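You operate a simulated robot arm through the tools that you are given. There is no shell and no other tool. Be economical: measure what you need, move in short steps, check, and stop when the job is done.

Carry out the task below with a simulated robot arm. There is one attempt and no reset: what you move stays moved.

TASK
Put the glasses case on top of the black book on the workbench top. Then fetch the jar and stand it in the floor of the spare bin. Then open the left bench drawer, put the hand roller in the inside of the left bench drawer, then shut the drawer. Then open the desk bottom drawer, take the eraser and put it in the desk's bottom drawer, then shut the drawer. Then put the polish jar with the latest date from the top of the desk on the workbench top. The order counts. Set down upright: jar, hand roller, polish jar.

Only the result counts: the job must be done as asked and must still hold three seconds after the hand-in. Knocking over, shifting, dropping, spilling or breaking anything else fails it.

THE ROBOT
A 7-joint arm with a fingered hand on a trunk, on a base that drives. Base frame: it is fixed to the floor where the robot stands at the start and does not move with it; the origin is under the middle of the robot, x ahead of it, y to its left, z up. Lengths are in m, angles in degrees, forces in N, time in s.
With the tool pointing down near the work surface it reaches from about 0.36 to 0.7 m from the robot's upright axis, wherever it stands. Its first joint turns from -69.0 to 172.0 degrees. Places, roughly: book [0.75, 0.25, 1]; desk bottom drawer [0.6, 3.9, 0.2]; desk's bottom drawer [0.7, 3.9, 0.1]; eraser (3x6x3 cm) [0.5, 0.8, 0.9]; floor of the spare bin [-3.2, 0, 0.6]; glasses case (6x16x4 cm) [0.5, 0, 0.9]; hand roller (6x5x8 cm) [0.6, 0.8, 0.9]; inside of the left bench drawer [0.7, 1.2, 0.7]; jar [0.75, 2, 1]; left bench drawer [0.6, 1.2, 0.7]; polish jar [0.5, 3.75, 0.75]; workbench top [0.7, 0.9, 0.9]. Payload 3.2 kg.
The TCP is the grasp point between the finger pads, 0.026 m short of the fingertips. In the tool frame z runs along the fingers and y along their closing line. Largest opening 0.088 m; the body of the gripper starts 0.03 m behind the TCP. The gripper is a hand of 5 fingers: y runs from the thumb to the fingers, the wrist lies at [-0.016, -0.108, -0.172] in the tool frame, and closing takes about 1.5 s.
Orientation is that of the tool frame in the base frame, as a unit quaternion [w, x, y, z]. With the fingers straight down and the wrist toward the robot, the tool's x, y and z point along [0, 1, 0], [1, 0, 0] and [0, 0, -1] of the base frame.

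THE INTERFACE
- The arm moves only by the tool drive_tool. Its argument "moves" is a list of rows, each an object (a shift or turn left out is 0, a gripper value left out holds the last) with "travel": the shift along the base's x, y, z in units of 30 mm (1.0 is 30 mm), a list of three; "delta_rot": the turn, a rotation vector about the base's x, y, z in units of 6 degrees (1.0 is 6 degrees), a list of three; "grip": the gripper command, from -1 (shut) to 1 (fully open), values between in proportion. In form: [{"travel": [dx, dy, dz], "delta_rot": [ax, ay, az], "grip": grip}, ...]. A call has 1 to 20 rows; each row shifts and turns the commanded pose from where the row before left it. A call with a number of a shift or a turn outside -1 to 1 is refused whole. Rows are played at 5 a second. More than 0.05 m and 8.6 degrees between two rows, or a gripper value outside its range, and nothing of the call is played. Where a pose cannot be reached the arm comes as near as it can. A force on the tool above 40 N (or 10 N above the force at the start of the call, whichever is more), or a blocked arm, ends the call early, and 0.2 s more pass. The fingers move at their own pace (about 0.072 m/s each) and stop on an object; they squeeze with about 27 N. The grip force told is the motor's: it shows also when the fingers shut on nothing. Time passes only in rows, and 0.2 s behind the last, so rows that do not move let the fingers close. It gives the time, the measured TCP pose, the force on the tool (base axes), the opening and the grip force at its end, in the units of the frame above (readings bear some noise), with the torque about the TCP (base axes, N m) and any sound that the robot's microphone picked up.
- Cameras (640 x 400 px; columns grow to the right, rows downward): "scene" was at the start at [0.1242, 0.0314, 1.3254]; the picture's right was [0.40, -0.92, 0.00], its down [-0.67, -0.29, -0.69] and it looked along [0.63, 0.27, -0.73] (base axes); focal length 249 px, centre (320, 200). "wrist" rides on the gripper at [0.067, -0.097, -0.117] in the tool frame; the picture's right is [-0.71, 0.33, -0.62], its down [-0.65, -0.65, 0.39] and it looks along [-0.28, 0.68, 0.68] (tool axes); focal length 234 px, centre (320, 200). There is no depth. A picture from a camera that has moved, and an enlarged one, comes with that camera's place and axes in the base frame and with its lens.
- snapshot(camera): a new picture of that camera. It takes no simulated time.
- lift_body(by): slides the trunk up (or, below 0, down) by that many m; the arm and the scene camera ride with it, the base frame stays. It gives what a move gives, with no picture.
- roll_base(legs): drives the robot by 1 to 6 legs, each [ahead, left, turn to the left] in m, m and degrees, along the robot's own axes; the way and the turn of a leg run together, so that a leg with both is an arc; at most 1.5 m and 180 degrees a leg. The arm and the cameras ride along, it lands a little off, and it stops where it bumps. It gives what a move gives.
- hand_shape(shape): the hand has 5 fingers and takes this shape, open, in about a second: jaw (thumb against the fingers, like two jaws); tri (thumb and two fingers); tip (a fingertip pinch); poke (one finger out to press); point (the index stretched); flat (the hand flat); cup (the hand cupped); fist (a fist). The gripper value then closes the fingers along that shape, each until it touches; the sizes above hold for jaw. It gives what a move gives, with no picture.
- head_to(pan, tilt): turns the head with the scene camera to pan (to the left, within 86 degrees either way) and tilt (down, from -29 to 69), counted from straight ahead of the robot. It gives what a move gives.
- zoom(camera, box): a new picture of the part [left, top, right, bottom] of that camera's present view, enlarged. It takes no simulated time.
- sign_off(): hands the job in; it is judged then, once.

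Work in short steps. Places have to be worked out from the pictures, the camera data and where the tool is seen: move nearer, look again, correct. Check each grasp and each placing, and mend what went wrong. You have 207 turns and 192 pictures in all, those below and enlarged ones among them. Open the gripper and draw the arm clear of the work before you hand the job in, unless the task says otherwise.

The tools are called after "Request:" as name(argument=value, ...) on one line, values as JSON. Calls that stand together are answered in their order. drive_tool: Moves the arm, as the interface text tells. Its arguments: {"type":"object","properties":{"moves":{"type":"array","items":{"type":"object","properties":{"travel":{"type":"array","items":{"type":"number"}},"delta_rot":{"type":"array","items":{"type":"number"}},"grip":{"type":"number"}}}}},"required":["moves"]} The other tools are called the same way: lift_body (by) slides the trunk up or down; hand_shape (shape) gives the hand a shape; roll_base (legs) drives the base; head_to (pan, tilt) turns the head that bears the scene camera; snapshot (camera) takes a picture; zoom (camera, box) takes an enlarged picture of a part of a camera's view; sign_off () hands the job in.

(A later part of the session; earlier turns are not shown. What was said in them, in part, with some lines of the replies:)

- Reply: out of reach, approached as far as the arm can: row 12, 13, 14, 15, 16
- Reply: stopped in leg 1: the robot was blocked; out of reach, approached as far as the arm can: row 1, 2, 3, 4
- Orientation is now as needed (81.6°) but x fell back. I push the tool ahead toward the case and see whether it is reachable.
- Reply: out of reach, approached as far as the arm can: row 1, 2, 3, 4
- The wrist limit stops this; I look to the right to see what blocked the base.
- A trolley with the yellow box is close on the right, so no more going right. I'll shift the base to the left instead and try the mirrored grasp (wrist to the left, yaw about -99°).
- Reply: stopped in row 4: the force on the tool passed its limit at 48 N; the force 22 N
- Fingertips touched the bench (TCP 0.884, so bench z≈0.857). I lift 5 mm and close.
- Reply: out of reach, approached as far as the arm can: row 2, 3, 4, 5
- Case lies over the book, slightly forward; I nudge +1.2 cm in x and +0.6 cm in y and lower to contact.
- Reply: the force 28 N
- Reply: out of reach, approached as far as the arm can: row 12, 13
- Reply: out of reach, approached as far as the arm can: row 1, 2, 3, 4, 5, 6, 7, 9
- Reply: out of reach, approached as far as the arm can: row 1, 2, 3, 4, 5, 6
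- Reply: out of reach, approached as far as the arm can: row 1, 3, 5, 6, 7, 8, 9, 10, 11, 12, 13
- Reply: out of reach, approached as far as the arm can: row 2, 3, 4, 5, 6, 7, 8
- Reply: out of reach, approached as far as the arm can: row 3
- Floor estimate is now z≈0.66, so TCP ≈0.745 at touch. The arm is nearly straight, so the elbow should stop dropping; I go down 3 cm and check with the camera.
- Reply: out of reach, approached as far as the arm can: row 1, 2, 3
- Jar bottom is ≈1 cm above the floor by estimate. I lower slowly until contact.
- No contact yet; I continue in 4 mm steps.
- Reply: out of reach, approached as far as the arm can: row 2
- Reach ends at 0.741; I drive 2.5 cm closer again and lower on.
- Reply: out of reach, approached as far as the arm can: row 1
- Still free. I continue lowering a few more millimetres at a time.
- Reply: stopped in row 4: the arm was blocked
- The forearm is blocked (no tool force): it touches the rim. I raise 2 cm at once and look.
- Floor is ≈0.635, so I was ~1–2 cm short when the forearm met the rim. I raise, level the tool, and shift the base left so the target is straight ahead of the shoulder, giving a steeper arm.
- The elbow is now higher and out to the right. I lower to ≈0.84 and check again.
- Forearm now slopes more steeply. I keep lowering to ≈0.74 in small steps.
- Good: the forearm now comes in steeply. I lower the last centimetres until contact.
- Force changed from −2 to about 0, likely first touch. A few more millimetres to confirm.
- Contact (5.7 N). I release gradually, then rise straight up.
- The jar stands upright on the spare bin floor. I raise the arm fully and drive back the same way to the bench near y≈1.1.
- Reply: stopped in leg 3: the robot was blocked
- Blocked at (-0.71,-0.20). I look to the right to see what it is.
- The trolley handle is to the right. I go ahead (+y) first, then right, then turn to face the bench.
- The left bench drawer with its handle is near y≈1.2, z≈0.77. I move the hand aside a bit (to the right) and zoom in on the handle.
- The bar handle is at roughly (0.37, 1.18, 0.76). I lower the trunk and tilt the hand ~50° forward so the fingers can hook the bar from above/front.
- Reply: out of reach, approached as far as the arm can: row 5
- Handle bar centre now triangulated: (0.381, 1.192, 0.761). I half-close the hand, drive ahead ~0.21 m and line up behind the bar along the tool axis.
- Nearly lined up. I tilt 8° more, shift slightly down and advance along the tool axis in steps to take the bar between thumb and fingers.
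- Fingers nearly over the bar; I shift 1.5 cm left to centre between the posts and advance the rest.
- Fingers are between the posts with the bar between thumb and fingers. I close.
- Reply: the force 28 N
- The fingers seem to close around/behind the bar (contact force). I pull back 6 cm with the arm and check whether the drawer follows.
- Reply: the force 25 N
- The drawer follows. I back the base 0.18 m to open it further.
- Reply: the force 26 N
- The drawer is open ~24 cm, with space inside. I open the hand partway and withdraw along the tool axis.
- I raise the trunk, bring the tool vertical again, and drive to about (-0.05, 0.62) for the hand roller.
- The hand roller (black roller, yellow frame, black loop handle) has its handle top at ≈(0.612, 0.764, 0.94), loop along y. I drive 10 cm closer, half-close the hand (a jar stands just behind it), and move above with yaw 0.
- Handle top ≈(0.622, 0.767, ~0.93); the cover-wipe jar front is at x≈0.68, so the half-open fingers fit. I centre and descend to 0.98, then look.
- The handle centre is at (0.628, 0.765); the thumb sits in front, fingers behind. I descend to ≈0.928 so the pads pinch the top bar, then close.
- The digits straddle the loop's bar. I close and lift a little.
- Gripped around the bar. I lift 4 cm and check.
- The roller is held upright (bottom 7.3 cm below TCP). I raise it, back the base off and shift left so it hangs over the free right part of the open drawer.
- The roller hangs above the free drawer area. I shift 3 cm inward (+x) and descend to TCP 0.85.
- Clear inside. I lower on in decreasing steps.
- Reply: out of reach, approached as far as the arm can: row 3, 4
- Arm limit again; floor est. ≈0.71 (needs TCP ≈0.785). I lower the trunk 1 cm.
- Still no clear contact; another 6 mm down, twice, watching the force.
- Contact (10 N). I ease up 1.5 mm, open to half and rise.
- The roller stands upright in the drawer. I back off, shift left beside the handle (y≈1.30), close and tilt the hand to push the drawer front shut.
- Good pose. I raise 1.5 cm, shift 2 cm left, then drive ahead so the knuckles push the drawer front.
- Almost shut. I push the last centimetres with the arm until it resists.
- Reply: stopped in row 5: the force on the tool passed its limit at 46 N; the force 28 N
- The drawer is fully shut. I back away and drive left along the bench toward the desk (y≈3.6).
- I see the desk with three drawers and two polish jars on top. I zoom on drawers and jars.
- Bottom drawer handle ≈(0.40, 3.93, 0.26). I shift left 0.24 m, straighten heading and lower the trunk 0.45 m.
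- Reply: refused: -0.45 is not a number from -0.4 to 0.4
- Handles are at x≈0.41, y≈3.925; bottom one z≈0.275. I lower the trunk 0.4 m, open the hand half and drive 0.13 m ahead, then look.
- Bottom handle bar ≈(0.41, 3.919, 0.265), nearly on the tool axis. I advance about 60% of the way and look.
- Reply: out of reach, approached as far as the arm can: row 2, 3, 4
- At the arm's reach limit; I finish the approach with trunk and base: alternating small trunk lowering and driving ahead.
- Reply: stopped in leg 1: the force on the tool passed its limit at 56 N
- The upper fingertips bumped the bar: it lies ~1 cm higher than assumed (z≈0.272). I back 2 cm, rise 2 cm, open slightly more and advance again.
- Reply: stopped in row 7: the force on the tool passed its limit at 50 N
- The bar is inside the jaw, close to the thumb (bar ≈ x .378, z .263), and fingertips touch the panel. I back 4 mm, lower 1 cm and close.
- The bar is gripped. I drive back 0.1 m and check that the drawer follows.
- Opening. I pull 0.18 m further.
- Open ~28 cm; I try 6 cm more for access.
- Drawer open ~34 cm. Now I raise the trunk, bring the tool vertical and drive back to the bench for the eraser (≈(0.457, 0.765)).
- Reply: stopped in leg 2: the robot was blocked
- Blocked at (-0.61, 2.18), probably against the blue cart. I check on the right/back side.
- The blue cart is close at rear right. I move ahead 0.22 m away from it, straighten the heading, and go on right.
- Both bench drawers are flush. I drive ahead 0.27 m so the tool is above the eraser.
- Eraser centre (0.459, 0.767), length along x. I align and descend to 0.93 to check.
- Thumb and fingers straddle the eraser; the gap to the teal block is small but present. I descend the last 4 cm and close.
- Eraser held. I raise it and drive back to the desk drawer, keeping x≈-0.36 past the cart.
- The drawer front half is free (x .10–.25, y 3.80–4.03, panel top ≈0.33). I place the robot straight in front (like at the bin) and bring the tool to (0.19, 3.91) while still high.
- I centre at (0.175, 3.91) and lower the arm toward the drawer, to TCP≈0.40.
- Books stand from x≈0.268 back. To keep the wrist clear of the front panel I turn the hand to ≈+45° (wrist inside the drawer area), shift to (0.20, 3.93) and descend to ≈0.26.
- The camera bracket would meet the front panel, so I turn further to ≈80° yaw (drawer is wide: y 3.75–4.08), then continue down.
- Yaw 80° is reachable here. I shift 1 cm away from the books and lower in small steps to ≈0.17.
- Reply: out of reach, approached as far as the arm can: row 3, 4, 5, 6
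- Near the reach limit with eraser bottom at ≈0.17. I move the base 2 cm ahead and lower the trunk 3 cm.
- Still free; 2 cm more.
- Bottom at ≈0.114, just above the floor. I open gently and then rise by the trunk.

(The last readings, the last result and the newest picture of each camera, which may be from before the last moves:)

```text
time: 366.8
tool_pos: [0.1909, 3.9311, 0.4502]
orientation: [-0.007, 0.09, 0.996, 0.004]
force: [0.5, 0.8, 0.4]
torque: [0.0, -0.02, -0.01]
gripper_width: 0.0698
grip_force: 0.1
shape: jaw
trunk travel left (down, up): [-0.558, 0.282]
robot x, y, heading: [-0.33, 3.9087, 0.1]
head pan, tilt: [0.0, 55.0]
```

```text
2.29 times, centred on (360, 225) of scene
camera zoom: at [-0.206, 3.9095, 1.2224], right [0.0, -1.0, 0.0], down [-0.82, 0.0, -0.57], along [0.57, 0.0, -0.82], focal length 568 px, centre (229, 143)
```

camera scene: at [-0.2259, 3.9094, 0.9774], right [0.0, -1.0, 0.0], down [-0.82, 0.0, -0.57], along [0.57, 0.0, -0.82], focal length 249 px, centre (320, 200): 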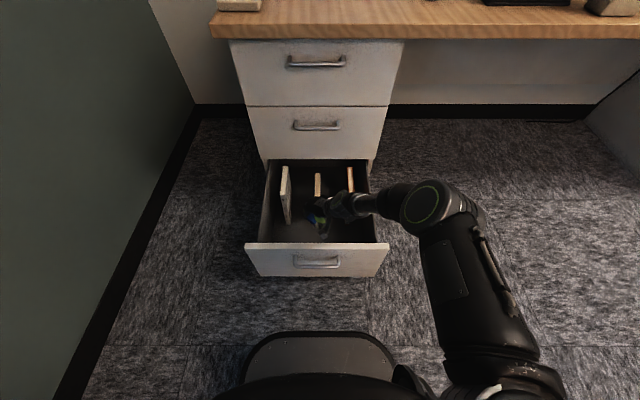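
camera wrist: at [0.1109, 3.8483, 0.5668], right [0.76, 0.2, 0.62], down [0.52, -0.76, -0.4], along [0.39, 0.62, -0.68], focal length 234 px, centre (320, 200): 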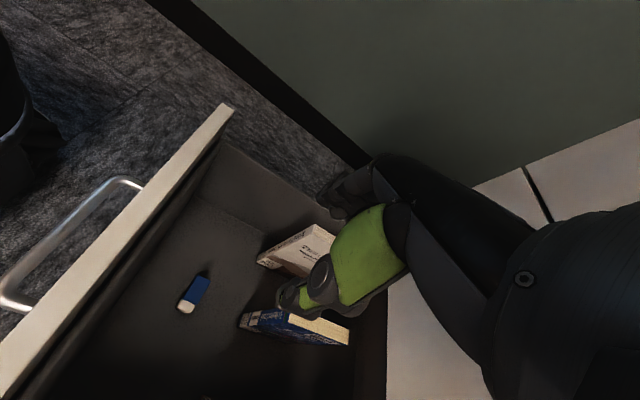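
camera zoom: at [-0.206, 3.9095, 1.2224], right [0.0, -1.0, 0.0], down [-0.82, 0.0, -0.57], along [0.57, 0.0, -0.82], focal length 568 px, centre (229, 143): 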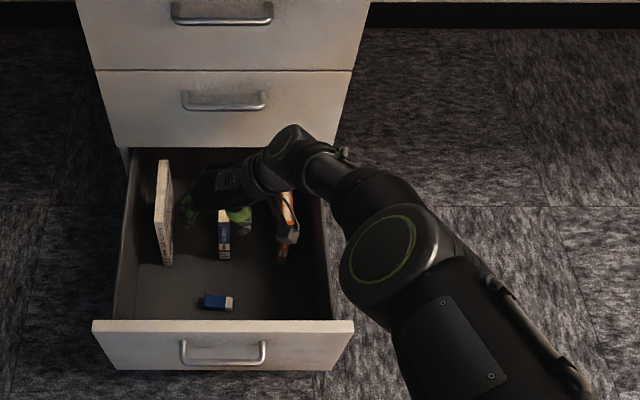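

The eraser lies in the drawer. I back off, turn the hand back to yaw 0, close and tilt it to push the drawer front beside the handle.

Request:
roll_base(legs=[[-0.27, -0.2, 0]])

Request:
drive_tool(moves=[{"delta_rot": [0, 0, -1], "grip": -1}, {"delta_rot": [0, 0, -1]}, {"delta_rot": [0, 0, -1]}, {"delta_rot": [0, 0, -1]}, {"delta_rot": [0, 0, -1]}, {"delta_rot": [0, 0, -1]}, {"delta_rot": [0, 0, -1]}, {"delta_rot": [0, 0, -1], "travel": [0, 0.3, 0]}, {"delta_rot": [0, 0, -1], "travel": [0, 0.4, 0]}, {"delta_rot": [0, 0, -1], "travel": [0, 0.4, 0]}, {"delta_rot": [0, 0, -1], "travel": [0, 0.4, 0]}, {"delta_rot": [0, 0, -1], "travel": [0, 0.4, 0]}, {"delta_rot": [0, 0, -1], "travel": [0, 0.4, 0]}, {"delta_rot": [0, 0, -0.3]}])

Request:
drive_tool(moves=[{"delta_rot": [0, -1, 0]}, {"delta_rot": [0, -1, 0]}, {"delta_rot": [0, -1, 0]}, {"delta_rot": [0, -1, 0]}, {"delta_rot": [0, -1, 0]}, {"delta_rot": [0, -1, 0]}, {"delta_rot": [0, -1, 0]}, {"delta_rot": [0, -1, 0]}, {"delta_rot": [0, -1, 0]}, {"delta_rot": [0, -1, 0]}, {}])

Request:
snapshot(camera="scene")

```text
time: 369.1
tool_pos: [-0.0825, 3.7295, 0.4494]
orientation: [-0.007, 0.093, 0.996, 0.003]
force: [0.3, -0.1, 1.0]
torque: [0.0, 0.02, 0.01]
gripper_width: 0.0699
grip_force: 0.1
shape: jaw
trunk travel left (down, up): [-0.558, 0.282]
robot x, y, heading: [-0.6059, 3.7123, -0.3]
head pan, tilt: [0.0, 55.0]
```

```text
time: 372.1
tool_pos: [-0.0812, 3.7998, 0.4499]
orientation: [-0.004, 0.711, 0.703, 0.008]
force: [0.5, -0.2, -1.4]
torque: [0.01, -0.02, -0.01]
gripper_width: 0.0002
grip_force: 27.1
shape: jaw
trunk travel left (down, up): [-0.558, 0.282]
robot x, y, heading: [-0.6061, 3.7138, -0.1]
head pan, tilt: [0.0, 55.0]
```

```text
time: 374.7
tool_pos: [-0.0643, 3.721, 0.4955]
orientation: [0.401, 0.607, 0.593, 0.344]
force: [0.3, 0.3, -1.1]
torque: [-0.01, 0.02, -0.02]
gripper_width: 0.0002
grip_force: 26.8
shape: jaw
out of reach, approached as far as the arm can: row 8, 9, 10
trunk travel left (down, up): [-0.558, 0.282]
robot x, y, heading: [-0.6012, 3.7114, -0.4]
head pan, tilt: [0.0, 55.0]
stopped in row 11: the arm was blocked; the commanded pose is now the measured one
```

```text
35 pictures are left
camera scene: at [-0.4804, 3.7103, 1.2224], right [-0.01, -1.0, 0.0], down [-0.82, 0.0, -0.57], along [0.57, 0.0, -0.82], focal length 249 px, centre (320, 200)
```

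scene: 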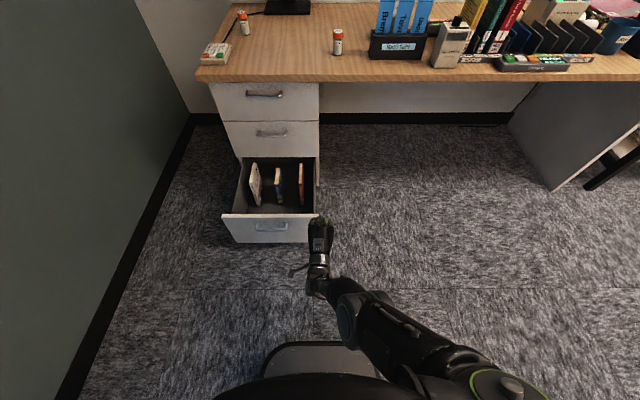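

The arm was at its limit here (too low relative to the trunk). I raise the arm 0.2 m, then lower the trunk accordingly.

Request:
drive_tool(moves=[{"travel": [0, 0.2, 0.9]}, {"travel": [0, 0.4, 0.9]}, {"travel": [0, 0.4, 0.9]}, {"travel": [0, 0.4, 0.9]}, {"travel": [0, 0.4, 0.9]}, {"travel": [0, 0.4, 0.9]}, {"travel": [0, 0.4, 0.9]}, {}])

Request:
lift_body(by=-0.4)

Request:
snapshot(camera="scene")

```text
time: 376.5
tool_pos: [-0.066, 3.8023, 0.6838]
orientation: [0.399, 0.607, 0.594, 0.346]
force: [-0.3, 0.2, -0.4]
torque: [0.03, 0.01, -0.01]
gripper_width: 0.0
grip_force: 26.9
shape: jaw
trunk travel left (down, up): [-0.558, 0.282]
robot x, y, heading: [-0.6036, 3.7117, -0.3]
head pan, tilt: [0.0, 55.0]
```

```text
time: 380.3
tool_pos: [-0.0659, 3.802, 0.2833]
orientation: [0.399, 0.608, 0.593, 0.345]
force: [0.1, -0.2, -0.2]
torque: [0.0, 0.01, -0.01]
gripper_width: 0.0
grip_force: 27.3
shape: jaw
trunk travel left (down, up): [-0.158, 0.682]
robot x, y, heading: [-0.6056, 3.7121, -0.4]
head pan, tilt: [0.0, 55.0]
```

```text
34 pictures are left
camera scene: at [-0.4805, 3.7105, 0.8225], right [-0.01, -1.0, 0.0], down [-0.82, 0.0, -0.57], along [0.57, 0.0, -0.82], focal length 249 px, centre (320, 200)
```

scene: 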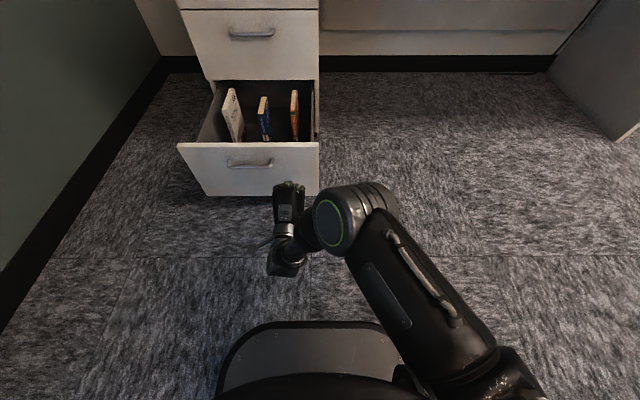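

The fist is in front of the panel beside the handle. I lower 3 cm and drive ahead 0.42 m to push.

Request:
lift_body(by=-0.03)

Request:
roll_base(legs=[[0.42, 0, 0]])

Request:
snapshot(camera="scene")

```text
time: 381.0
tool_pos: [-0.0661, 3.8021, 0.2528]
orientation: [0.399, 0.608, 0.594, 0.345]
force: [-0.3, 0.2, 0.1]
torque: [-0.03, 0.01, -0.02]
gripper_width: 0.0001
grip_force: 27.1
shape: jaw
trunk travel left (down, up): [-0.128, 0.712]
robot x, y, heading: [-0.602, 3.7079, -0.4]
head pan, tilt: [0.0, 55.0]
```

```text
time: 383.6
tool_pos: [0.3457, 3.806, 0.2537]
orientation: [0.398, 0.606, 0.596, 0.346]
force: [0.1, 0.0, 0.5]
torque: [-0.02, 0.0, -0.04]
gripper_width: 0.0
grip_force: 27.2
shape: jaw
trunk travel left (down, up): [-0.128, 0.712]
robot x, y, heading: [-0.1843, 3.7101, 0.3]
head pan, tilt: [0.0, 55.0]
```

```text
33 pictures are left
camera scene: at [-0.0681, 3.711, 0.7924], right [0.0, -1.0, 0.0], down [-0.82, 0.0, -0.57], along [0.57, 0.0, -0.82], focal length 249 px, centre (320, 200)
```

scene: 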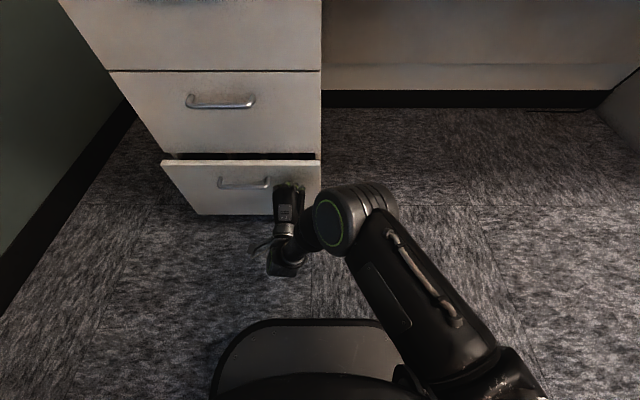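

Nearly shut; I push the rest with small arm/base advances until resistance.

Request:
drive_tool(moves=[{"travel": [0.4, 0, 0]}, {"travel": [0.4, 0, 0]}, {"travel": [0.3, 0, 0]}, {"travel": [0.3, 0, 0]}, {"travel": [0.3, 0, 0]}, {"travel": [0.3, 0, 0]}])

Request:
snapshot(camera="scene")

```text
time: 384.8
tool_pos: [0.3905, 3.8073, 0.2515]
orientation: [0.395, 0.605, 0.598, 0.347]
force: [-19.4, -2.2, 4.9]
torque: [-0.06, 0.09, -0.19]
gripper_width: 0.0
grip_force: 26.6
shape: jaw
trunk travel left (down, up): [-0.128, 0.712]
robot x, y, heading: [-0.1926, 3.7107, 0.1]
head pan, tilt: [0.0, 55.0]
stopped in row 6: the force on the tool passed its limit at 51 N (the readings are from after the stop); the commanded pose is now the measured one
```

```text
32 pictures are left
camera scene: at [-0.07, 3.7107, 0.7926], right [0.0, -1.0, 0.0], down [-0.82, 0.0, -0.57], along [0.57, 0.0, -0.82], focal length 249 px, centre (320, 200)
```

scene: 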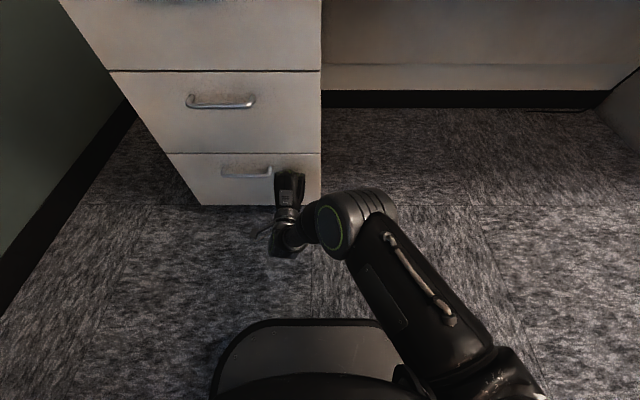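

The drawer is shut. I back off, raise the trunk, and look at the polish jars on the desk.

Request:
roll_base(legs=[[-0.3, 0, 0]])

Request:
lift_body(by=0.4)

Request:
lift_body(by=0.3)

Request:
drive_tool(moves=[{"delta_rot": [0, 1, 0]}, {"delta_rot": [0, 1, 0]}, {"delta_rot": [0, 1, 0]}, {"delta_rot": [0, 1, 0]}, {"delta_rot": [0, 1, 0]}, {"delta_rot": [0, 1, 0]}, {"delta_rot": [0, 1, 0]}, {"delta_rot": [0, 1, 0]}, {"delta_rot": [0, 1, 0]}, {"delta_rot": [0, 1, 0]}, {"delta_rot": [0, 1, 0], "grip": 1}, {}])

Request:
head_to(pan=10, tilt=40)

Request:
snapshot(camera="scene")

```text
time: 386.9
tool_pos: [0.09, 3.8067, 0.2521]
orientation: [0.396, 0.605, 0.598, 0.346]
force: [-0.3, -0.3, 0.3]
torque: [-0.01, -0.02, -0.02]
gripper_width: 0.0002
grip_force: 26.9
shape: jaw
trunk travel left (down, up): [-0.128, 0.712]
robot x, y, heading: [-0.491, 3.7075, 0.2]
head pan, tilt: [0.0, 55.0]
```

```text
time: 390.7
tool_pos: [0.0906, 3.8057, 0.6532]
orientation: [0.396, 0.605, 0.598, 0.347]
force: [0.7, -0.5, 0.7]
torque: [-0.02, 0.01, -0.03]
gripper_width: 0.0
grip_force: 27.3
shape: jaw
trunk travel left (down, up): [-0.528, 0.312]
robot x, y, heading: [-0.4917, 3.714, 0.1]
head pan, tilt: [0.0, 55.0]
```

```text
time: 393.7
tool_pos: [0.0898, 3.8067, 0.9523]
orientation: [0.396, 0.605, 0.598, 0.347]
force: [-0.3, -0.4, -0.4]
torque: [-0.01, 0.01, 0.02]
gripper_width: 0.0
grip_force: 27.1
shape: jaw
trunk travel left (down, up): [-0.828, 0.012]
robot x, y, heading: [-0.4952, 3.7077, 0.3]
head pan, tilt: [0.0, 55.0]
```

```text
time: 396.3
tool_pos: [0.0907, 3.8056, 0.9523]
orientation: [0.007, 0.696, 0.717, -0.039]
force: [-1.1, 0.1, 0.0]
torque: [-0.01, -0.03, -0.01]
gripper_width: 0.0879
grip_force: 0.1
shape: jaw
trunk travel left (down, up): [-0.828, 0.012]
robot x, y, heading: [-0.4912, 3.711, 0.2]
head pan, tilt: [0.0, 55.0]
```

```text
time: 397.1
tool_pos: [0.0909, 3.8052, 0.9519]
orientation: [0.007, 0.696, 0.717, -0.038]
force: [-0.3, 0.3, -0.9]
torque: [-0.02, -0.01, -0.01]
gripper_width: 0.0881
grip_force: 0.0
shape: jaw
trunk travel left (down, up): [-0.828, 0.012]
robot x, y, heading: [-0.4921, 3.7094, 0.4]
head pan, tilt: [10.0, 40.0]
```

```text
31 pictures are left
camera scene: at [-0.3585, 3.7247, 1.513], right [0.18, -0.98, 0.0], down [-0.63, -0.11, -0.77], along [0.75, 0.14, -0.64], focal length 249 px, centre (320, 200)
```

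scene: 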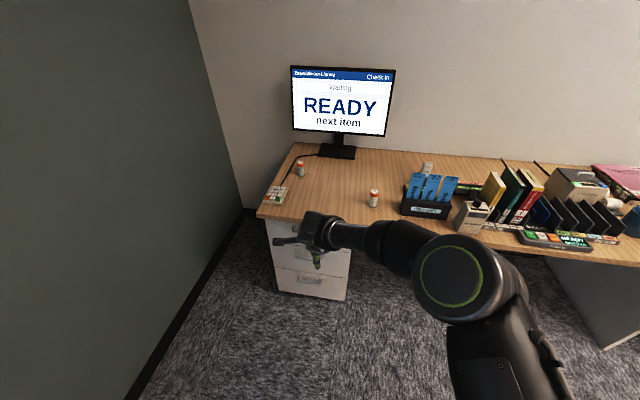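

I zoom on the jars, including something hidden behind the route-slips box.

Request:
zoom(camera="scene", box=[285, 150, 315, 185])

Request:
zoom(camera="scene", box=[355, 150, 475, 235])

```text
11.43 times, centred on (300, 168) of scene
camera zoom: at [-0.3585, 3.7247, 1.513], right [0.18, -0.98, 0.0], down [-0.63, -0.11, -0.77], along [0.75, 0.14, -0.64], focal length 2841 px, centre (549, 571)
```

zoom: 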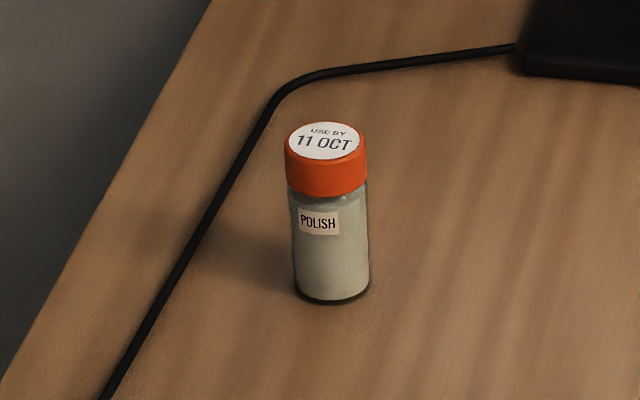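

```text
4.71 times, centred on (415, 192) of scene
camera zoom: at [-0.3585, 3.7247, 1.513], right [0.18, -0.98, 0.0], down [-0.63, -0.11, -0.77], along [0.75, 0.14, -0.64], focal length 1170 px, centre (-127, 235)
```

zoom: 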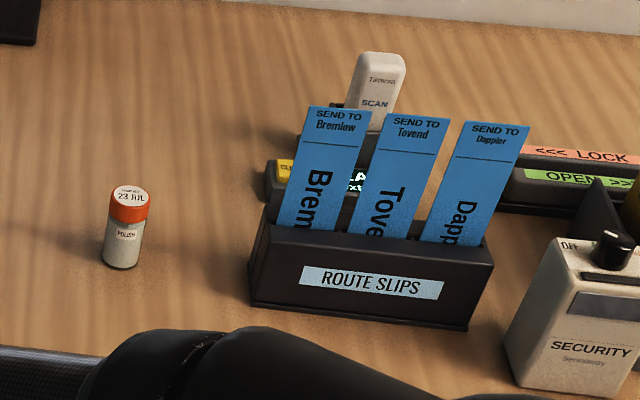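

Two jars on the desk: "11 OCT" (≈(0.745,4.035)) and "23 JUL" (≈(0.56,3.64)). I double-check the second label and the right part of the desk for further jars.

Request:
zoom(camera="scene", box=[360, 182, 390, 212])

Request:
head_to(pan=-20, tilt=32)

Request:
snapshot(camera="scene")

```text
13.33 times, centred on (375, 197) of scene
camera zoom: at [-0.3585, 3.7247, 1.513], right [0.18, -0.98, 0.0], down [-0.63, -0.11, -0.77], along [0.75, 0.14, -0.64], focal length 3314 px, centre (-413, 240)
```

zoom: 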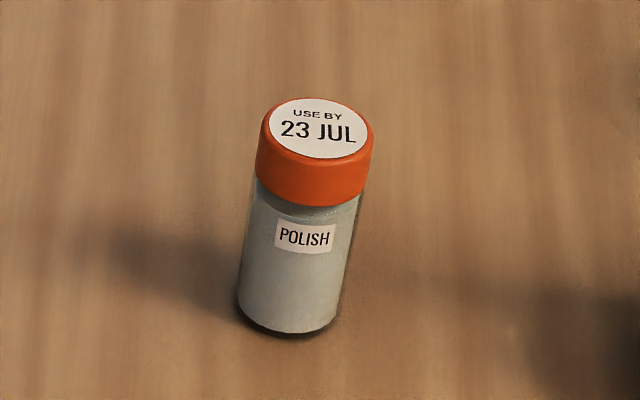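

```text
time: 398.0
tool_pos: [0.0911, 3.8059, 0.9517]
orientation: [0.007, 0.696, 0.717, -0.038]
force: [-0.1, 0.2, 0.0]
torque: [-0.02, -0.02, -0.01]
gripper_width: 0.0877
grip_force: 0.0
shape: jaw
trunk travel left (down, up): [-0.828, 0.012]
robot x, y, heading: [-0.4897, 3.7099, 0.2]
head pan, tilt: [-20.0, 32.0]
```

```text
27 pictures are left
camera scene: at [-0.3579, 3.6795, 1.5253], right [-0.34, -0.94, 0.0], down [-0.5, 0.18, -0.85], along [0.8, -0.29, -0.53], focal length 249 px, centre (320, 200)
```

scene: 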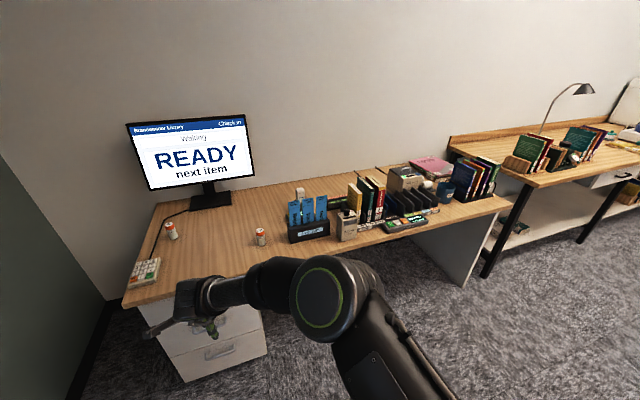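

Only these two jars are on the desk; 11 OCT is later, so that is the one. I level the tool, raise it and drive up to the desk.

Request:
drive_tool(moves=[{"delta_rot": [0.61, -0.41, 0], "travel": [0, 0, 1]}, {"travel": [0, 0, 1]}, {"travel": [0, 0, 1]}, {}])

Request:
roll_base(legs=[[0.0, 0.17, 0], [0.55, 0, 0]])

Request:
head_to(pan=8, tilt=50)

Request:
snapshot(camera="scene")

Request:
snapshot(camera="wrist")

```text
time: 399.0
tool_pos: [0.0915, 3.8048, 1.0421]
orientation: [0.0, 0.697, 0.717, -0.001]
force: [0.5, -0.9, 0.1]
torque: [0.05, 0.0, -0.02]
gripper_width: 0.0877
grip_force: 0.1
shape: jaw
trunk travel left (down, up): [-0.828, 0.012]
robot x, y, heading: [-0.4956, 3.7106, 0.0]
head pan, tilt: [-20.0, 32.0]
```

```text
time: 403.3
tool_pos: [0.6444, 3.9801, 1.0421]
orientation: [0.0, 0.696, 0.718, -0.002]
force: [0.2, 0.3, 0.7]
torque: [0.01, -0.02, 0.03]
gripper_width: 0.088
grip_force: 0.0
shape: jaw
trunk travel left (down, up): [-0.828, 0.012]
robot x, y, heading: [0.0621, 3.8881, -0.1]
head pan, tilt: [-20.0, 32.0]
```

```text
time: 404.2
tool_pos: [0.6438, 3.9806, 1.0412]
orientation: [0.0, 0.696, 0.718, -0.002]
force: [-0.6, 0.3, 0.4]
torque: [0.01, -0.01, -0.01]
gripper_width: 0.0879
grip_force: 0.0
shape: jaw
trunk travel left (down, up): [-0.828, 0.012]
robot x, y, heading: [0.0603, 3.8847, -0.0]
head pan, tilt: [8.0, 50.0]
```

```text
26 pictures are left
camera scene: at [0.1873, 3.8954, 1.499], right [0.14, -0.99, 0.0], down [-0.76, -0.11, -0.64], along [0.64, 0.09, -0.77], focal length 249 px, centre (320, 200)
```

scene: 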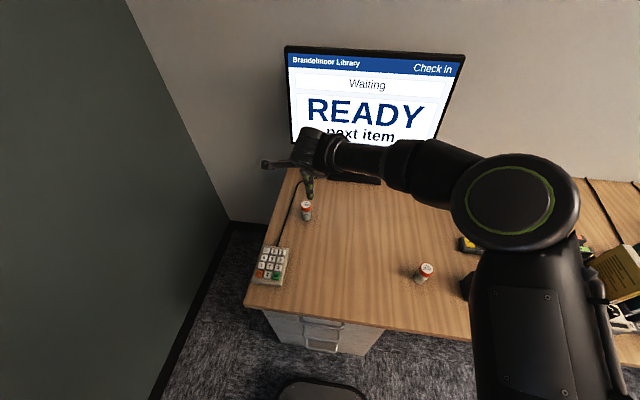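

```text
25 pictures are left
camera wrist: at [0.5454, 4.0452, 1.1579], right [0.35, -0.7, 0.62], down [-0.63, -0.67, -0.39], along [0.69, -0.26, -0.68], focal length 234 px, centre (320, 200)
```

wrist: 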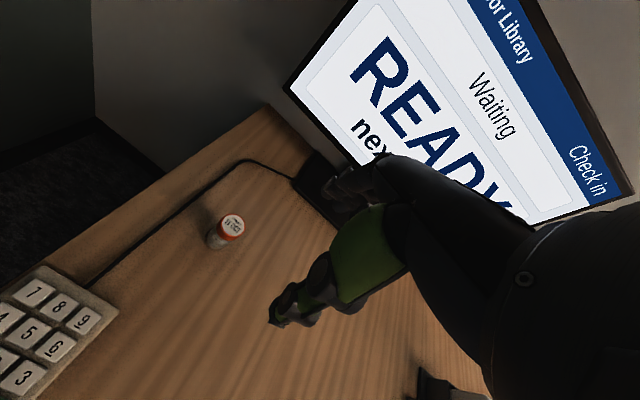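

The 11 OCT jar's lid is at (0.727, 4.018, ≈0.81). I go 3 cm ahead, lower the trunk 0.1 m and move above it.

Request:
roll_base(legs=[[0.03, 0, 0]])

Request:
lift_body(by=-0.1)

Request:
drive_tool(moves=[{"travel": [0.6, 0.4, 0]}, {"travel": [0.6, 0.4, -0.3]}, {"travel": [0.53, 0.4, -0.6]}, {"travel": [0, 0, -0.6]}, {}])

Request:
snapshot(camera="wrist")

Request:
zoom(camera="scene", box=[250, 130, 380, 240])

```text
time: 405.0
tool_pos: [0.6703, 3.9814, 1.0429]
orientation: [0.0, 0.697, 0.717, 0.001]
force: [-0.8, -0.5, 0.6]
torque: [0.0, -0.04, 0.04]
gripper_width: 0.088
grip_force: 0.2
shape: jaw
trunk travel left (down, up): [-0.828, 0.012]
robot x, y, heading: [0.0937, 3.8851, 0.2]
head pan, tilt: [8.0, 50.0]
```

```text
time: 406.4
tool_pos: [0.6732, 3.9809, 0.9423]
orientation: [0.0, 0.697, 0.717, 0.0]
force: [0.1, 0.9, 0.1]
torque: [-0.02, -0.02, 0.01]
gripper_width: 0.0881
grip_force: 0.0
shape: jaw
trunk travel left (down, up): [-0.728, 0.112]
robot x, y, heading: [0.0867, 3.8858, 0.1]
head pan, tilt: [8.0, 50.0]
```

```text
time: 407.6
tool_pos: [0.726, 4.0175, 0.8957]
orientation: [0.0, 0.697, 0.717, -0.002]
force: [0.3, 0.6, 0.2]
torque: [-0.03, 0.02, -0.04]
gripper_width: 0.0882
grip_force: 0.0
shape: jaw
trunk travel left (down, up): [-0.728, 0.112]
robot x, y, heading: [0.0884, 3.8847, 0.3]
head pan, tilt: [8.0, 50.0]
```

```text
24 pictures are left
camera wrist: at [0.6272, 4.0817, 1.0128], right [0.35, -0.7, 0.62], down [-0.63, -0.67, -0.39], along [0.69, -0.26, -0.68], focal length 234 px, centre (320, 200)
```

wrist: 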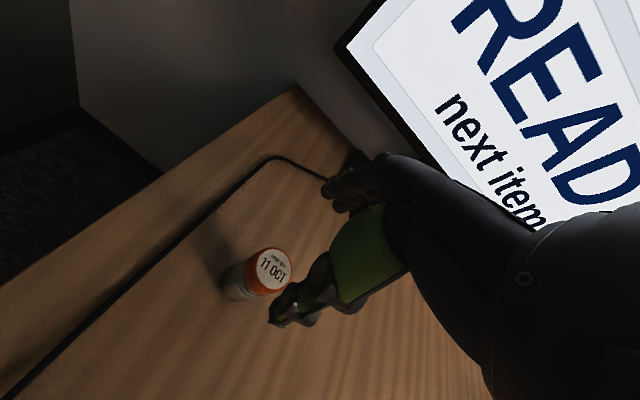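

```text
3.64 times, centred on (315, 185) of scene
camera zoom: at [0.2171, 3.8958, 1.3989], right [0.14, -0.99, 0.0], down [-0.76, -0.11, -0.64], along [0.64, 0.09, -0.77], focal length 904 px, centre (338, 254)
```

zoom: 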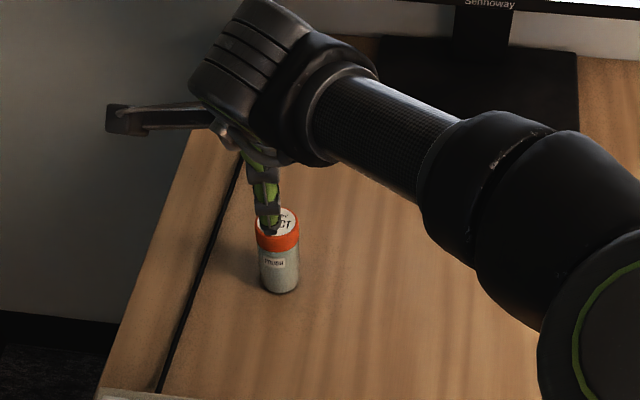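

The jar lid is right under the grip centre. I descend to 0.788 and close.

Request:
drive_tool(moves=[{"travel": [0, 0, -0.7]}, {"travel": [0, 0, -0.7]}, {"travel": [0, 0, -0.7]}, {"travel": [0, 0, -0.7]}, {"travel": [0, 0, -0.5]}, {"travel": [0, 0, -0.2]}, {}])

Request:
snapshot(camera="wrist")

```text
time: 409.2
tool_pos: [0.7271, 4.018, 0.7903]
orientation: [0.0, 0.696, 0.718, 0.0]
force: [-0.5, 0.3, -0.2]
torque: [-0.01, 0.0, 0.02]
gripper_width: 0.0878
grip_force: 0.1
shape: jaw
trunk travel left (down, up): [-0.728, 0.112]
robot x, y, heading: [0.0899, 3.8851, 0.3]
head pan, tilt: [8.0, 50.0]
```

```text
22 pictures are left
camera wrist: at [0.6281, 4.0823, 0.9072], right [0.35, -0.7, 0.62], down [-0.63, -0.67, -0.39], along [0.69, -0.26, -0.68], focal length 234 px, centre (320, 200)
```

wrist: 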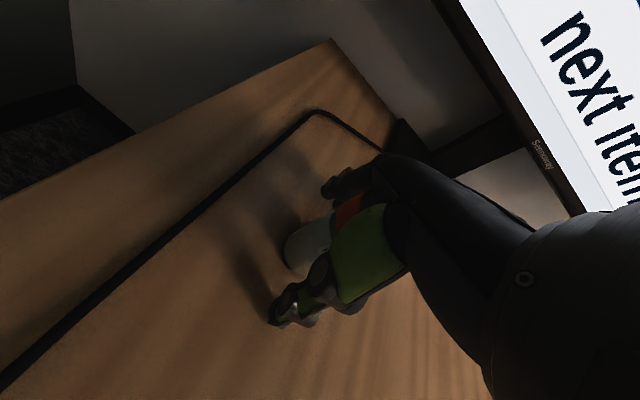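

Request:
drive_tool(moves=[{"grip": -1}, {}, {}, {}, {}, {}, {}, {}])

Request:
drive_tool(moves=[{"travel": [0, 0, 0.4]}, {"travel": [0, 0, 0.6]}, {"travel": [0, 0, 0.8]}, {"travel": [0, 0, 0.8]}, {"travel": [0, 0, 0.8]}, {"travel": [0, 0, 0.8]}, {}])

Request:
snapshot(camera="wrist")

```text
time: 411.0
tool_pos: [0.7271, 4.0176, 0.7909]
orientation: [0.0, 0.696, 0.718, 0.0]
force: [0.1, 0.3, 0.3]
torque: [0.01, 0.02, 0.02]
gripper_width: 0.0291
grip_force: 27.0
shape: jaw
trunk travel left (down, up): [-0.728, 0.112]
robot x, y, heading: [0.0899, 3.8813, 0.0]
head pan, tilt: [8.0, 50.0]
```

```text
time: 412.6
tool_pos: [0.7258, 4.0185, 0.917]
orientation: [0.001, 0.697, 0.717, -0.001]
force: [0.0, 0.7, -1.0]
torque: [0.0, 0.0, 0.01]
gripper_width: 0.0291
grip_force: 27.4
shape: jaw
trunk travel left (down, up): [-0.728, 0.112]
robot x, y, heading: [0.0868, 3.8841, 0.1]
head pan, tilt: [8.0, 50.0]
```

```text
21 pictures are left
camera wrist: at [0.6271, 4.0823, 1.0343], right [0.35, -0.7, 0.62], down [-0.63, -0.67, -0.39], along [0.69, -0.26, -0.68], focal length 234 px, centre (320, 200)
```

wrist: 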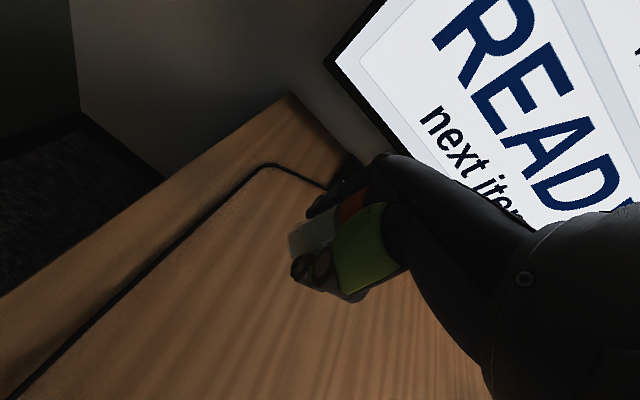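

The jar is held. I raise it and drive back, right past the cart at x≈-0.36, to the bench (free spot ≈(0.55, 1.12)).

Request:
lift_body(by=0.1)

Request:
drive_tool(moves=[{"travel": [-0.5, 0, 0.7]}, {"travel": [-0.5, 0, 0.7]}, {"travel": [-0.5, 0, 0.5]}])

Request:
roll_base(legs=[[-0.43, 0, 0]])

Request:
roll_base(legs=[[0, -1.0, 0], [0, -1.0, 0], [0, -0.85, 0]])

```text
time: 413.9
tool_pos: [0.7257, 4.0184, 1.0174]
orientation: [-0.001, 0.696, 0.718, -0.001]
force: [0.1, 1.0, -0.9]
torque: [0.0, 0.01, 0.01]
gripper_width: 0.0287
grip_force: 27.0
shape: jaw
trunk travel left (down, up): [-0.828, 0.012]
robot x, y, heading: [0.0922, 3.886, 0.2]
head pan, tilt: [8.0, 50.0]
```

```text
time: 414.7
tool_pos: [0.6811, 4.0183, 1.0767]
orientation: [0.0, 0.697, 0.717, -0.001]
force: [-0.5, -0.3, -0.7]
torque: [0.01, 0.0, -0.01]
gripper_width: 0.029
grip_force: 26.6
shape: jaw
trunk travel left (down, up): [-0.828, 0.012]
robot x, y, heading: [0.0924, 3.8849, 0.0]
head pan, tilt: [8.0, 50.0]
```

```text
time: 417.3
tool_pos: [0.2467, 4.0166, 1.0757]
orientation: [-0.001, 0.696, 0.718, -0.001]
force: [0.3, 1.1, -0.4]
torque: [0.02, -0.01, 0.01]
gripper_width: 0.0291
grip_force: 27.0
shape: jaw
trunk travel left (down, up): [-0.828, 0.012]
robot x, y, heading: [-0.3479, 3.883, 0.3]
head pan, tilt: [8.0, 50.0]
```

```text
time: 431.5
tool_pos: [0.2809, 1.1408, 1.0756]
orientation: [0.0, 0.7, 0.714, -0.001]
force: [0.0, 0.3, 0.0]
torque: [0.0, 0.02, 0.04]
gripper_width: 0.029
grip_force: 26.9
shape: jaw
trunk travel left (down, up): [-0.828, 0.012]
robot x, y, heading: [-0.3092, 1.0149, -0.6]
head pan, tilt: [8.0, 50.0]
```

Request:
roll_base(legs=[[0.26, 0, 0]])

Request:
head_to(pan=12, tilt=48)

Request:
snapshot(camera="scene")

Request:
snapshot(camera="wrist")

```text
time: 433.4
tool_pos: [0.5413, 1.137, 1.0759]
orientation: [0.001, 0.702, 0.712, -0.001]
force: [0.0, 0.2, -0.5]
torque: [-0.01, 0.0, -0.02]
gripper_width: 0.0288
grip_force: 26.7
shape: jaw
trunk travel left (down, up): [-0.828, 0.012]
robot x, y, heading: [-0.0545, 1.0094, -0.6]
head pan, tilt: [8.0, 50.0]
```

```text
time: 434.0
tool_pos: [0.5416, 1.1363, 1.0749]
orientation: [0.0, 0.701, 0.713, -0.001]
force: [-0.2, -0.4, -1.2]
torque: [0.0, 0.02, 0.0]
gripper_width: 0.0287
grip_force: 26.7
shape: jaw
trunk travel left (down, up): [-0.828, 0.012]
robot x, y, heading: [-0.05, 1.0139, -0.8]
head pan, tilt: [12.0, 48.0]
```

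```text
20 pictures are left
camera scene: at [0.0767, 1.0275, 1.5016], right [0.2, -0.98, 0.0], down [-0.73, -0.15, -0.67], along [0.66, 0.13, -0.74], focal length 249 px, centre (320, 200)
```

scene: 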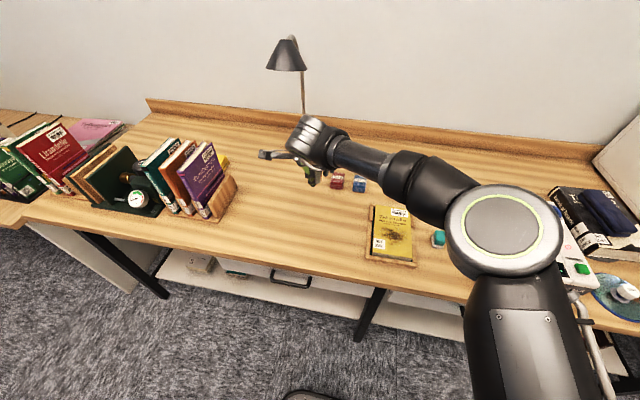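

```text
19 pictures are left
camera wrist: at [0.4443, 1.2032, 1.1915], right [0.34, -0.7, 0.62], down [-0.64, -0.66, -0.39], along [0.68, -0.27, -0.68], focal length 234 px, centre (320, 200)
```

wrist: 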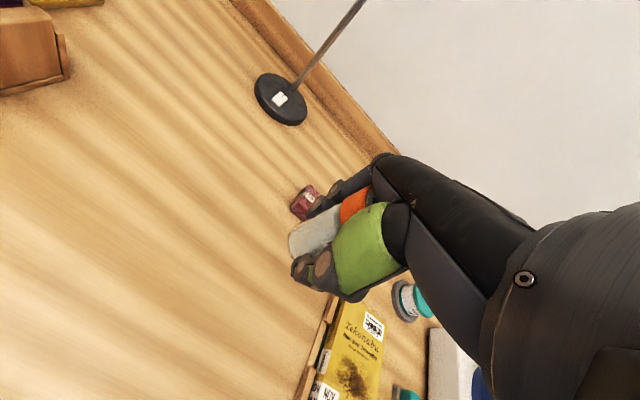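

The spot is free. I lower to 0.935, then slowly to contact.

Request:
drive_tool(moves=[{"travel": [0, 0, -0.8]}, {"travel": [0, 0, -0.8]}, {"travel": [0, 0, -0.8]}, {"travel": [0, 0, -0.8]}, {"travel": [0, 0, -0.8]}, {"travel": [0, 0, -0.6]}, {}])

Request:
snapshot(camera="wrist")

Request:
zoom(camera="scene", box=[250, 120, 410, 240])

```text
time: 435.6
tool_pos: [0.5418, 1.1371, 0.9384]
orientation: [0.0, 0.701, 0.713, 0.001]
force: [-0.6, -0.1, -1.1]
torque: [0.02, -0.02, 0.01]
gripper_width: 0.0289
grip_force: 27.1
shape: jaw
trunk travel left (down, up): [-0.828, 0.012]
robot x, y, heading: [-0.0537, 1.0112, -0.5]
head pan, tilt: [12.0, 48.0]
```

```text
18 pictures are left
camera wrist: at [0.4438, 1.2031, 1.0545], right [0.34, -0.7, 0.62], down [-0.64, -0.66, -0.39], along [0.68, -0.27, -0.68], focal length 234 px, centre (320, 200)
```

wrist: 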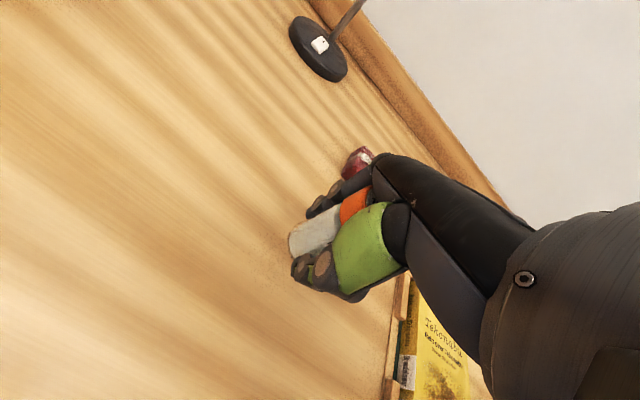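

```text
3.33 times, centred on (330, 180) of scene
camera zoom: at [0.076, 1.0274, 1.5017], right [0.2, -0.98, 0.0], down [-0.73, -0.15, -0.67], along [0.66, 0.13, -0.74], focal length 829 px, centre (287, 267)
```

zoom: 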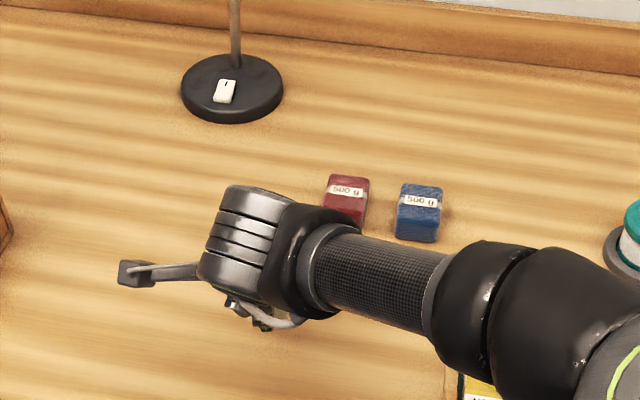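

I lower in 4 mm steps until contact shows.

Request:
drive_tool(moves=[{"travel": [0, 0, -0.13]}, {"travel": [0, 0, -0.13]}, {"travel": [0, 0, -0.13]}, {}])

Request:
drive_tool(moves=[{"travel": [0, 0, -0.1]}, {"travel": [0, 0, -0.1]}, {}])

```text
time: 436.6
tool_pos: [0.5412, 1.1373, 0.925]
orientation: [0.001, 0.701, 0.713, -0.001]
force: [0.5, -0.3, -0.5]
torque: [-0.01, 0.0, 0.02]
gripper_width: 0.0289
grip_force: 26.5
shape: jaw
trunk travel left (down, up): [-0.828, 0.012]
robot x, y, heading: [-0.0552, 1.0104, -0.7]
head pan, tilt: [12.0, 48.0]
```

```text
time: 437.4
tool_pos: [0.5412, 1.1376, 0.9197]
orientation: [-0.001, 0.701, 0.713, 0.0]
force: [-0.2, 0.6, -0.5]
torque: [-0.01, -0.01, -0.01]
gripper_width: 0.029
grip_force: 26.8
shape: jaw
trunk travel left (down, up): [-0.828, 0.012]
robot x, y, heading: [-0.0483, 1.0151, -0.8]
head pan, tilt: [12.0, 48.0]
```

No contact yet; continuing in 3 mm steps.

Request:
drive_tool(moves=[{"travel": [0, 0, -0.1]}, {"travel": [0, 0, -0.1]}, {}])

Request:
drive_tool(moves=[{"travel": [0, 0, -0.1]}, {}])

```text
time: 438.2
tool_pos: [0.542, 1.1371, 0.9127]
orientation: [0.0, 0.701, 0.713, -0.001]
force: [0.3, -0.2, -0.3]
torque: [-0.01, -0.01, -0.01]
gripper_width: 0.0291
grip_force: 27.1
shape: jaw
trunk travel left (down, up): [-0.828, 0.012]
robot x, y, heading: [-0.0511, 1.0107, -0.5]
head pan, tilt: [12.0, 48.0]
```

```text
time: 438.8
tool_pos: [0.5416, 1.1374, 0.911]
orientation: [0.0, 0.701, 0.713, -0.002]
force: [-0.5, 0.6, -0.4]
torque: [0.02, 0.0, 0.0]
gripper_width: 0.029
grip_force: 26.9
shape: jaw
trunk travel left (down, up): [-0.828, 0.012]
robot x, y, heading: [-0.0485, 1.013, -0.3]
head pan, tilt: [12.0, 48.0]
```

Still free (the desk top may be ≈0.74, giving contact near 0.907). I continue.

Request:
drive_tool(moves=[{"travel": [0, 0, -0.1]}, {}])

Request:
drive_tool(moves=[{"travel": [0, 0, -0.1]}, {}])

Request:
drive_tool(moves=[{"travel": [0, 0, -0.1]}, {}])

Request:
snapshot(camera="wrist")

```text
time: 439.4
tool_pos: [0.5422, 1.1376, 0.9075]
orientation: [0.0, 0.702, 0.712, -0.002]
force: [-0.9, 0.3, -0.7]
torque: [0.02, -0.02, -0.01]
gripper_width: 0.0292
grip_force: 27.2
shape: jaw
trunk travel left (down, up): [-0.828, 0.012]
robot x, y, heading: [-0.052, 1.0105, -0.6]
head pan, tilt: [12.0, 48.0]
```

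```text
time: 440.0
tool_pos: [0.5421, 1.1376, 0.9047]
orientation: [0.0, 0.701, 0.713, 0.0]
force: [0.3, 0.8, -0.9]
torque: [0.04, -0.01, 0.0]
gripper_width: 0.0292
grip_force: 26.8
shape: jaw
trunk travel left (down, up): [-0.828, 0.012]
robot x, y, heading: [-0.0527, 1.0114, -0.5]
head pan, tilt: [12.0, 48.0]
```

```text
time: 440.6
tool_pos: [0.543, 1.1371, 0.9008]
orientation: [0.0, 0.701, 0.713, 0.0]
force: [0.8, -0.4, -0.9]
torque: [-0.02, -0.03, 0.0]
gripper_width: 0.029
grip_force: 26.9
shape: jaw
trunk travel left (down, up): [-0.828, 0.012]
robot x, y, heading: [-0.0523, 1.013, -0.8]
head pan, tilt: [12.0, 48.0]
```

```text
16 pictures are left
camera wrist: at [0.4441, 1.2037, 1.0182], right [0.34, -0.7, 0.62], down [-0.64, -0.66, -0.39], along [0.68, -0.27, -0.68], focal length 234 px, centre (320, 200)
```

wrist: 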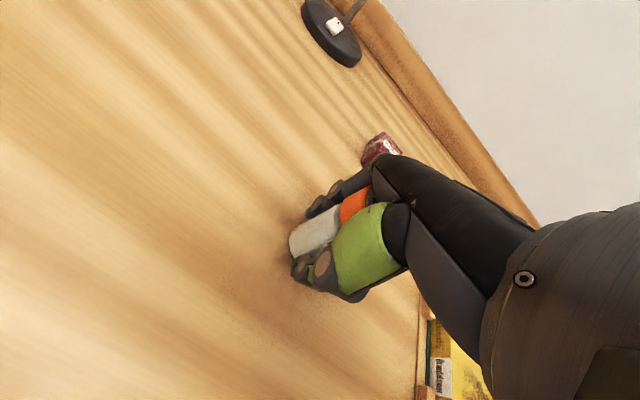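

Close now (shadow near the base). A few more 3 mm steps.

Request:
drive_tool(moves=[{"travel": [0, 0, -0.1]}, {}])

Request:
drive_tool(moves=[{"travel": [0, 0, -0.1]}, {}])

```text
time: 441.2
tool_pos: [0.5421, 1.1374, 0.8989]
orientation: [-0.001, 0.702, 0.712, 0.0]
force: [0.1, 0.2, 0.2]
torque: [0.0, 0.02, 0.01]
gripper_width: 0.0291
grip_force: 27.2
shape: jaw
trunk travel left (down, up): [-0.828, 0.012]
robot x, y, heading: [-0.0523, 1.0132, -0.6]
head pan, tilt: [12.0, 48.0]
```

```text
time: 441.8
tool_pos: [0.5429, 1.1381, 0.8946]
orientation: [-0.001, 0.702, 0.712, 0.0]
force: [0.5, -0.5, -0.5]
torque: [-0.01, 0.01, 0.01]
gripper_width: 0.0292
grip_force: 27.1
shape: jaw
trunk travel left (down, up): [-0.828, 0.012]
robot x, y, heading: [-0.0543, 1.0138, -0.6]
head pan, tilt: [12.0, 48.0]
```

Request:
drive_tool(moves=[{"travel": [0, 0, -0.1]}, {}])

Request:
drive_tool(moves=[{"travel": [0, 0, -0.1]}, {}])

Request:
zoom(camera="wrist", box=[230, 140, 430, 320])

```text
time: 442.4
tool_pos: [0.5431, 1.1378, 0.8907]
orientation: [0.0, 0.701, 0.713, -0.001]
force: [-0.1, 0.2, -1.2]
torque: [0.0, 0.01, -0.02]
gripper_width: 0.0292
grip_force: 27.2
shape: jaw
trunk travel left (down, up): [-0.828, 0.012]
robot x, y, heading: [-0.0486, 1.0125, -0.7]
head pan, tilt: [12.0, 48.0]
```

```text
time: 443.0
tool_pos: [0.5425, 1.1368, 0.8906]
orientation: [0.001, 0.701, 0.713, 0.001]
force: [1.1, 0.7, 7.4]
torque: [-0.03, 0.07, 0.0]
gripper_width: 0.0292
grip_force: 27.1
shape: jaw
trunk travel left (down, up): [-0.828, 0.012]
robot x, y, heading: [-0.0544, 1.0114, -0.4]
head pan, tilt: [12.0, 48.0]
```

```text
2.22 times, centred on (330, 230) of wrist
camera zoom: at [0.444, 1.203, 1.0067], right [0.34, -0.7, 0.62], down [-0.64, -0.66, -0.39], along [0.69, -0.27, -0.68], focal length 520 px, centre (298, 133)
```

zoom: 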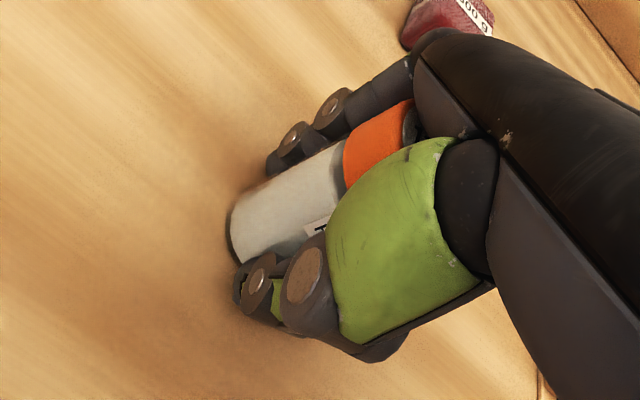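

Contact (7.4 N) at 0.8906. I ease up 1 mm, release slowly and rise.

Request:
drive_tool(moves=[{"travel": [0, 0, 0.04]}, {"grip": 0.0}, {}, {}, {"grip": 1}, {}, {}, {"travel": [0, 0, 0.3]}, {"travel": [0, 0, 0.5]}, {"travel": [0, 0, 0.8]}, {"travel": [0, 0, 1]}, {"travel": [0, 0, 1]}, {"travel": [0, 0, 1]}, {"travel": [0, 0, 1]}])

Request:
snapshot(camera="wrist")

```text
time: 446.0
tool_pos: [0.5411, 1.1369, 1.0588]
orientation: [0.0, 0.702, 0.712, 0.0]
force: [0.2, -0.7, -0.3]
torque: [0.01, 0.02, -0.01]
gripper_width: 0.0877
grip_force: 0.0
shape: jaw
trunk travel left (down, up): [-0.828, 0.012]
robot x, y, heading: [-0.0543, 1.0109, -0.8]
head pan, tilt: [12.0, 48.0]
```

```text
14 pictures are left
camera wrist: at [0.4433, 1.203, 1.1752], right [0.34, -0.7, 0.62], down [-0.64, -0.66, -0.39], along [0.68, -0.27, -0.68], focal length 234 px, centre (320, 200)
```

wrist: 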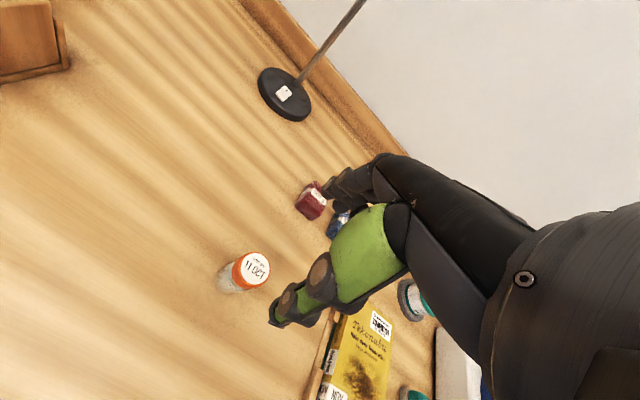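

The 11 OCT jar stands upright on the bench. I draw the arm and base back and take a final overview.

Request:
roll_base(legs=[[-0.3, 0, 0]])

Request:
head_to(pan=-5, tilt=35)

Request:
snapshot(camera="scene")

```text
time: 448.1
tool_pos: [0.2499, 1.1388, 1.0584]
orientation: [-0.001, 0.703, 0.711, 0.0]
force: [-1.1, -0.3, -0.6]
torque: [0.0, 0.0, 0.01]
gripper_width: 0.088
grip_force: 0.0
shape: jaw
trunk travel left (down, up): [-0.828, 0.012]
robot x, y, heading: [-0.3461, 1.0174, -0.5]
head pan, tilt: [12.0, 48.0]
```

```text
time: 448.9
tool_pos: [0.2485, 1.1383, 1.0573]
orientation: [0.001, 0.703, 0.712, -0.001]
force: [0.4, -0.7, -0.6]
torque: [0.0, 0.05, 0.01]
gripper_width: 0.0876
grip_force: 0.0
shape: jaw
trunk travel left (down, up): [-0.828, 0.012]
robot x, y, heading: [-0.3476, 1.0189, -1.1]
head pan, tilt: [-5.0, 35.0]
```

```text
13 pictures are left
camera scene: at [-0.2073, 1.0068, 1.5206], right [-0.1, -0.99, 0.0], down [-0.57, 0.06, -0.82], along [0.81, -0.08, -0.57], focal length 249 px, centre (320, 200)
```

scene: 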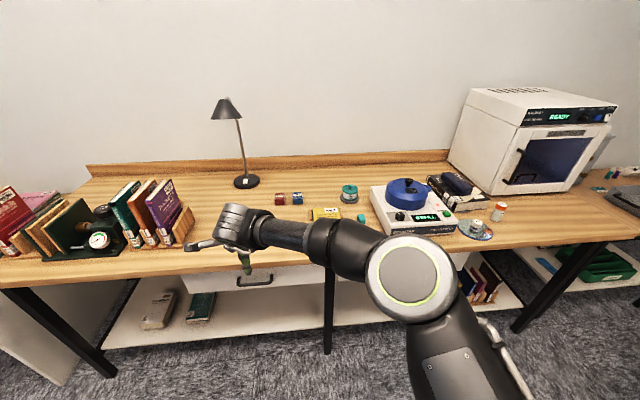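

The case is on the book, the bench drawer is flush, and the arm is clear; I hand in.

Request:
sign_off()

```text
The job is handed in.
```

I carried out all five steps in the order you gave and handed the job in. There are two doubts, both about base bumps, listed after the results.

- **Glasses case:** it lies flat on top of the black book.
- **Jar:** it stands upright on the floor of the bin labelled "SPARE BIN".
- **Hand roller:** it stands upright in the left bench drawer, and the drawer is shut.
- **Eraser:** it is in the desk's bottom drawer, and the drawer is shut.
- **Polish jar:** I moved the one marked 11 OCT to the workbench top, where it stands upright. The only other polish jar I saw on the desk was 23 JUL.

**Base bumps:** the base was blocked twice on the side where the yellow-box trolley stands, and once near the blue cart. I saw nothing knocked over, but I could not confirm that neither was nudged slightly.

The forearm also touched the spare bin's rim briefly while I was lowering the jar, and I saw no effect from it.
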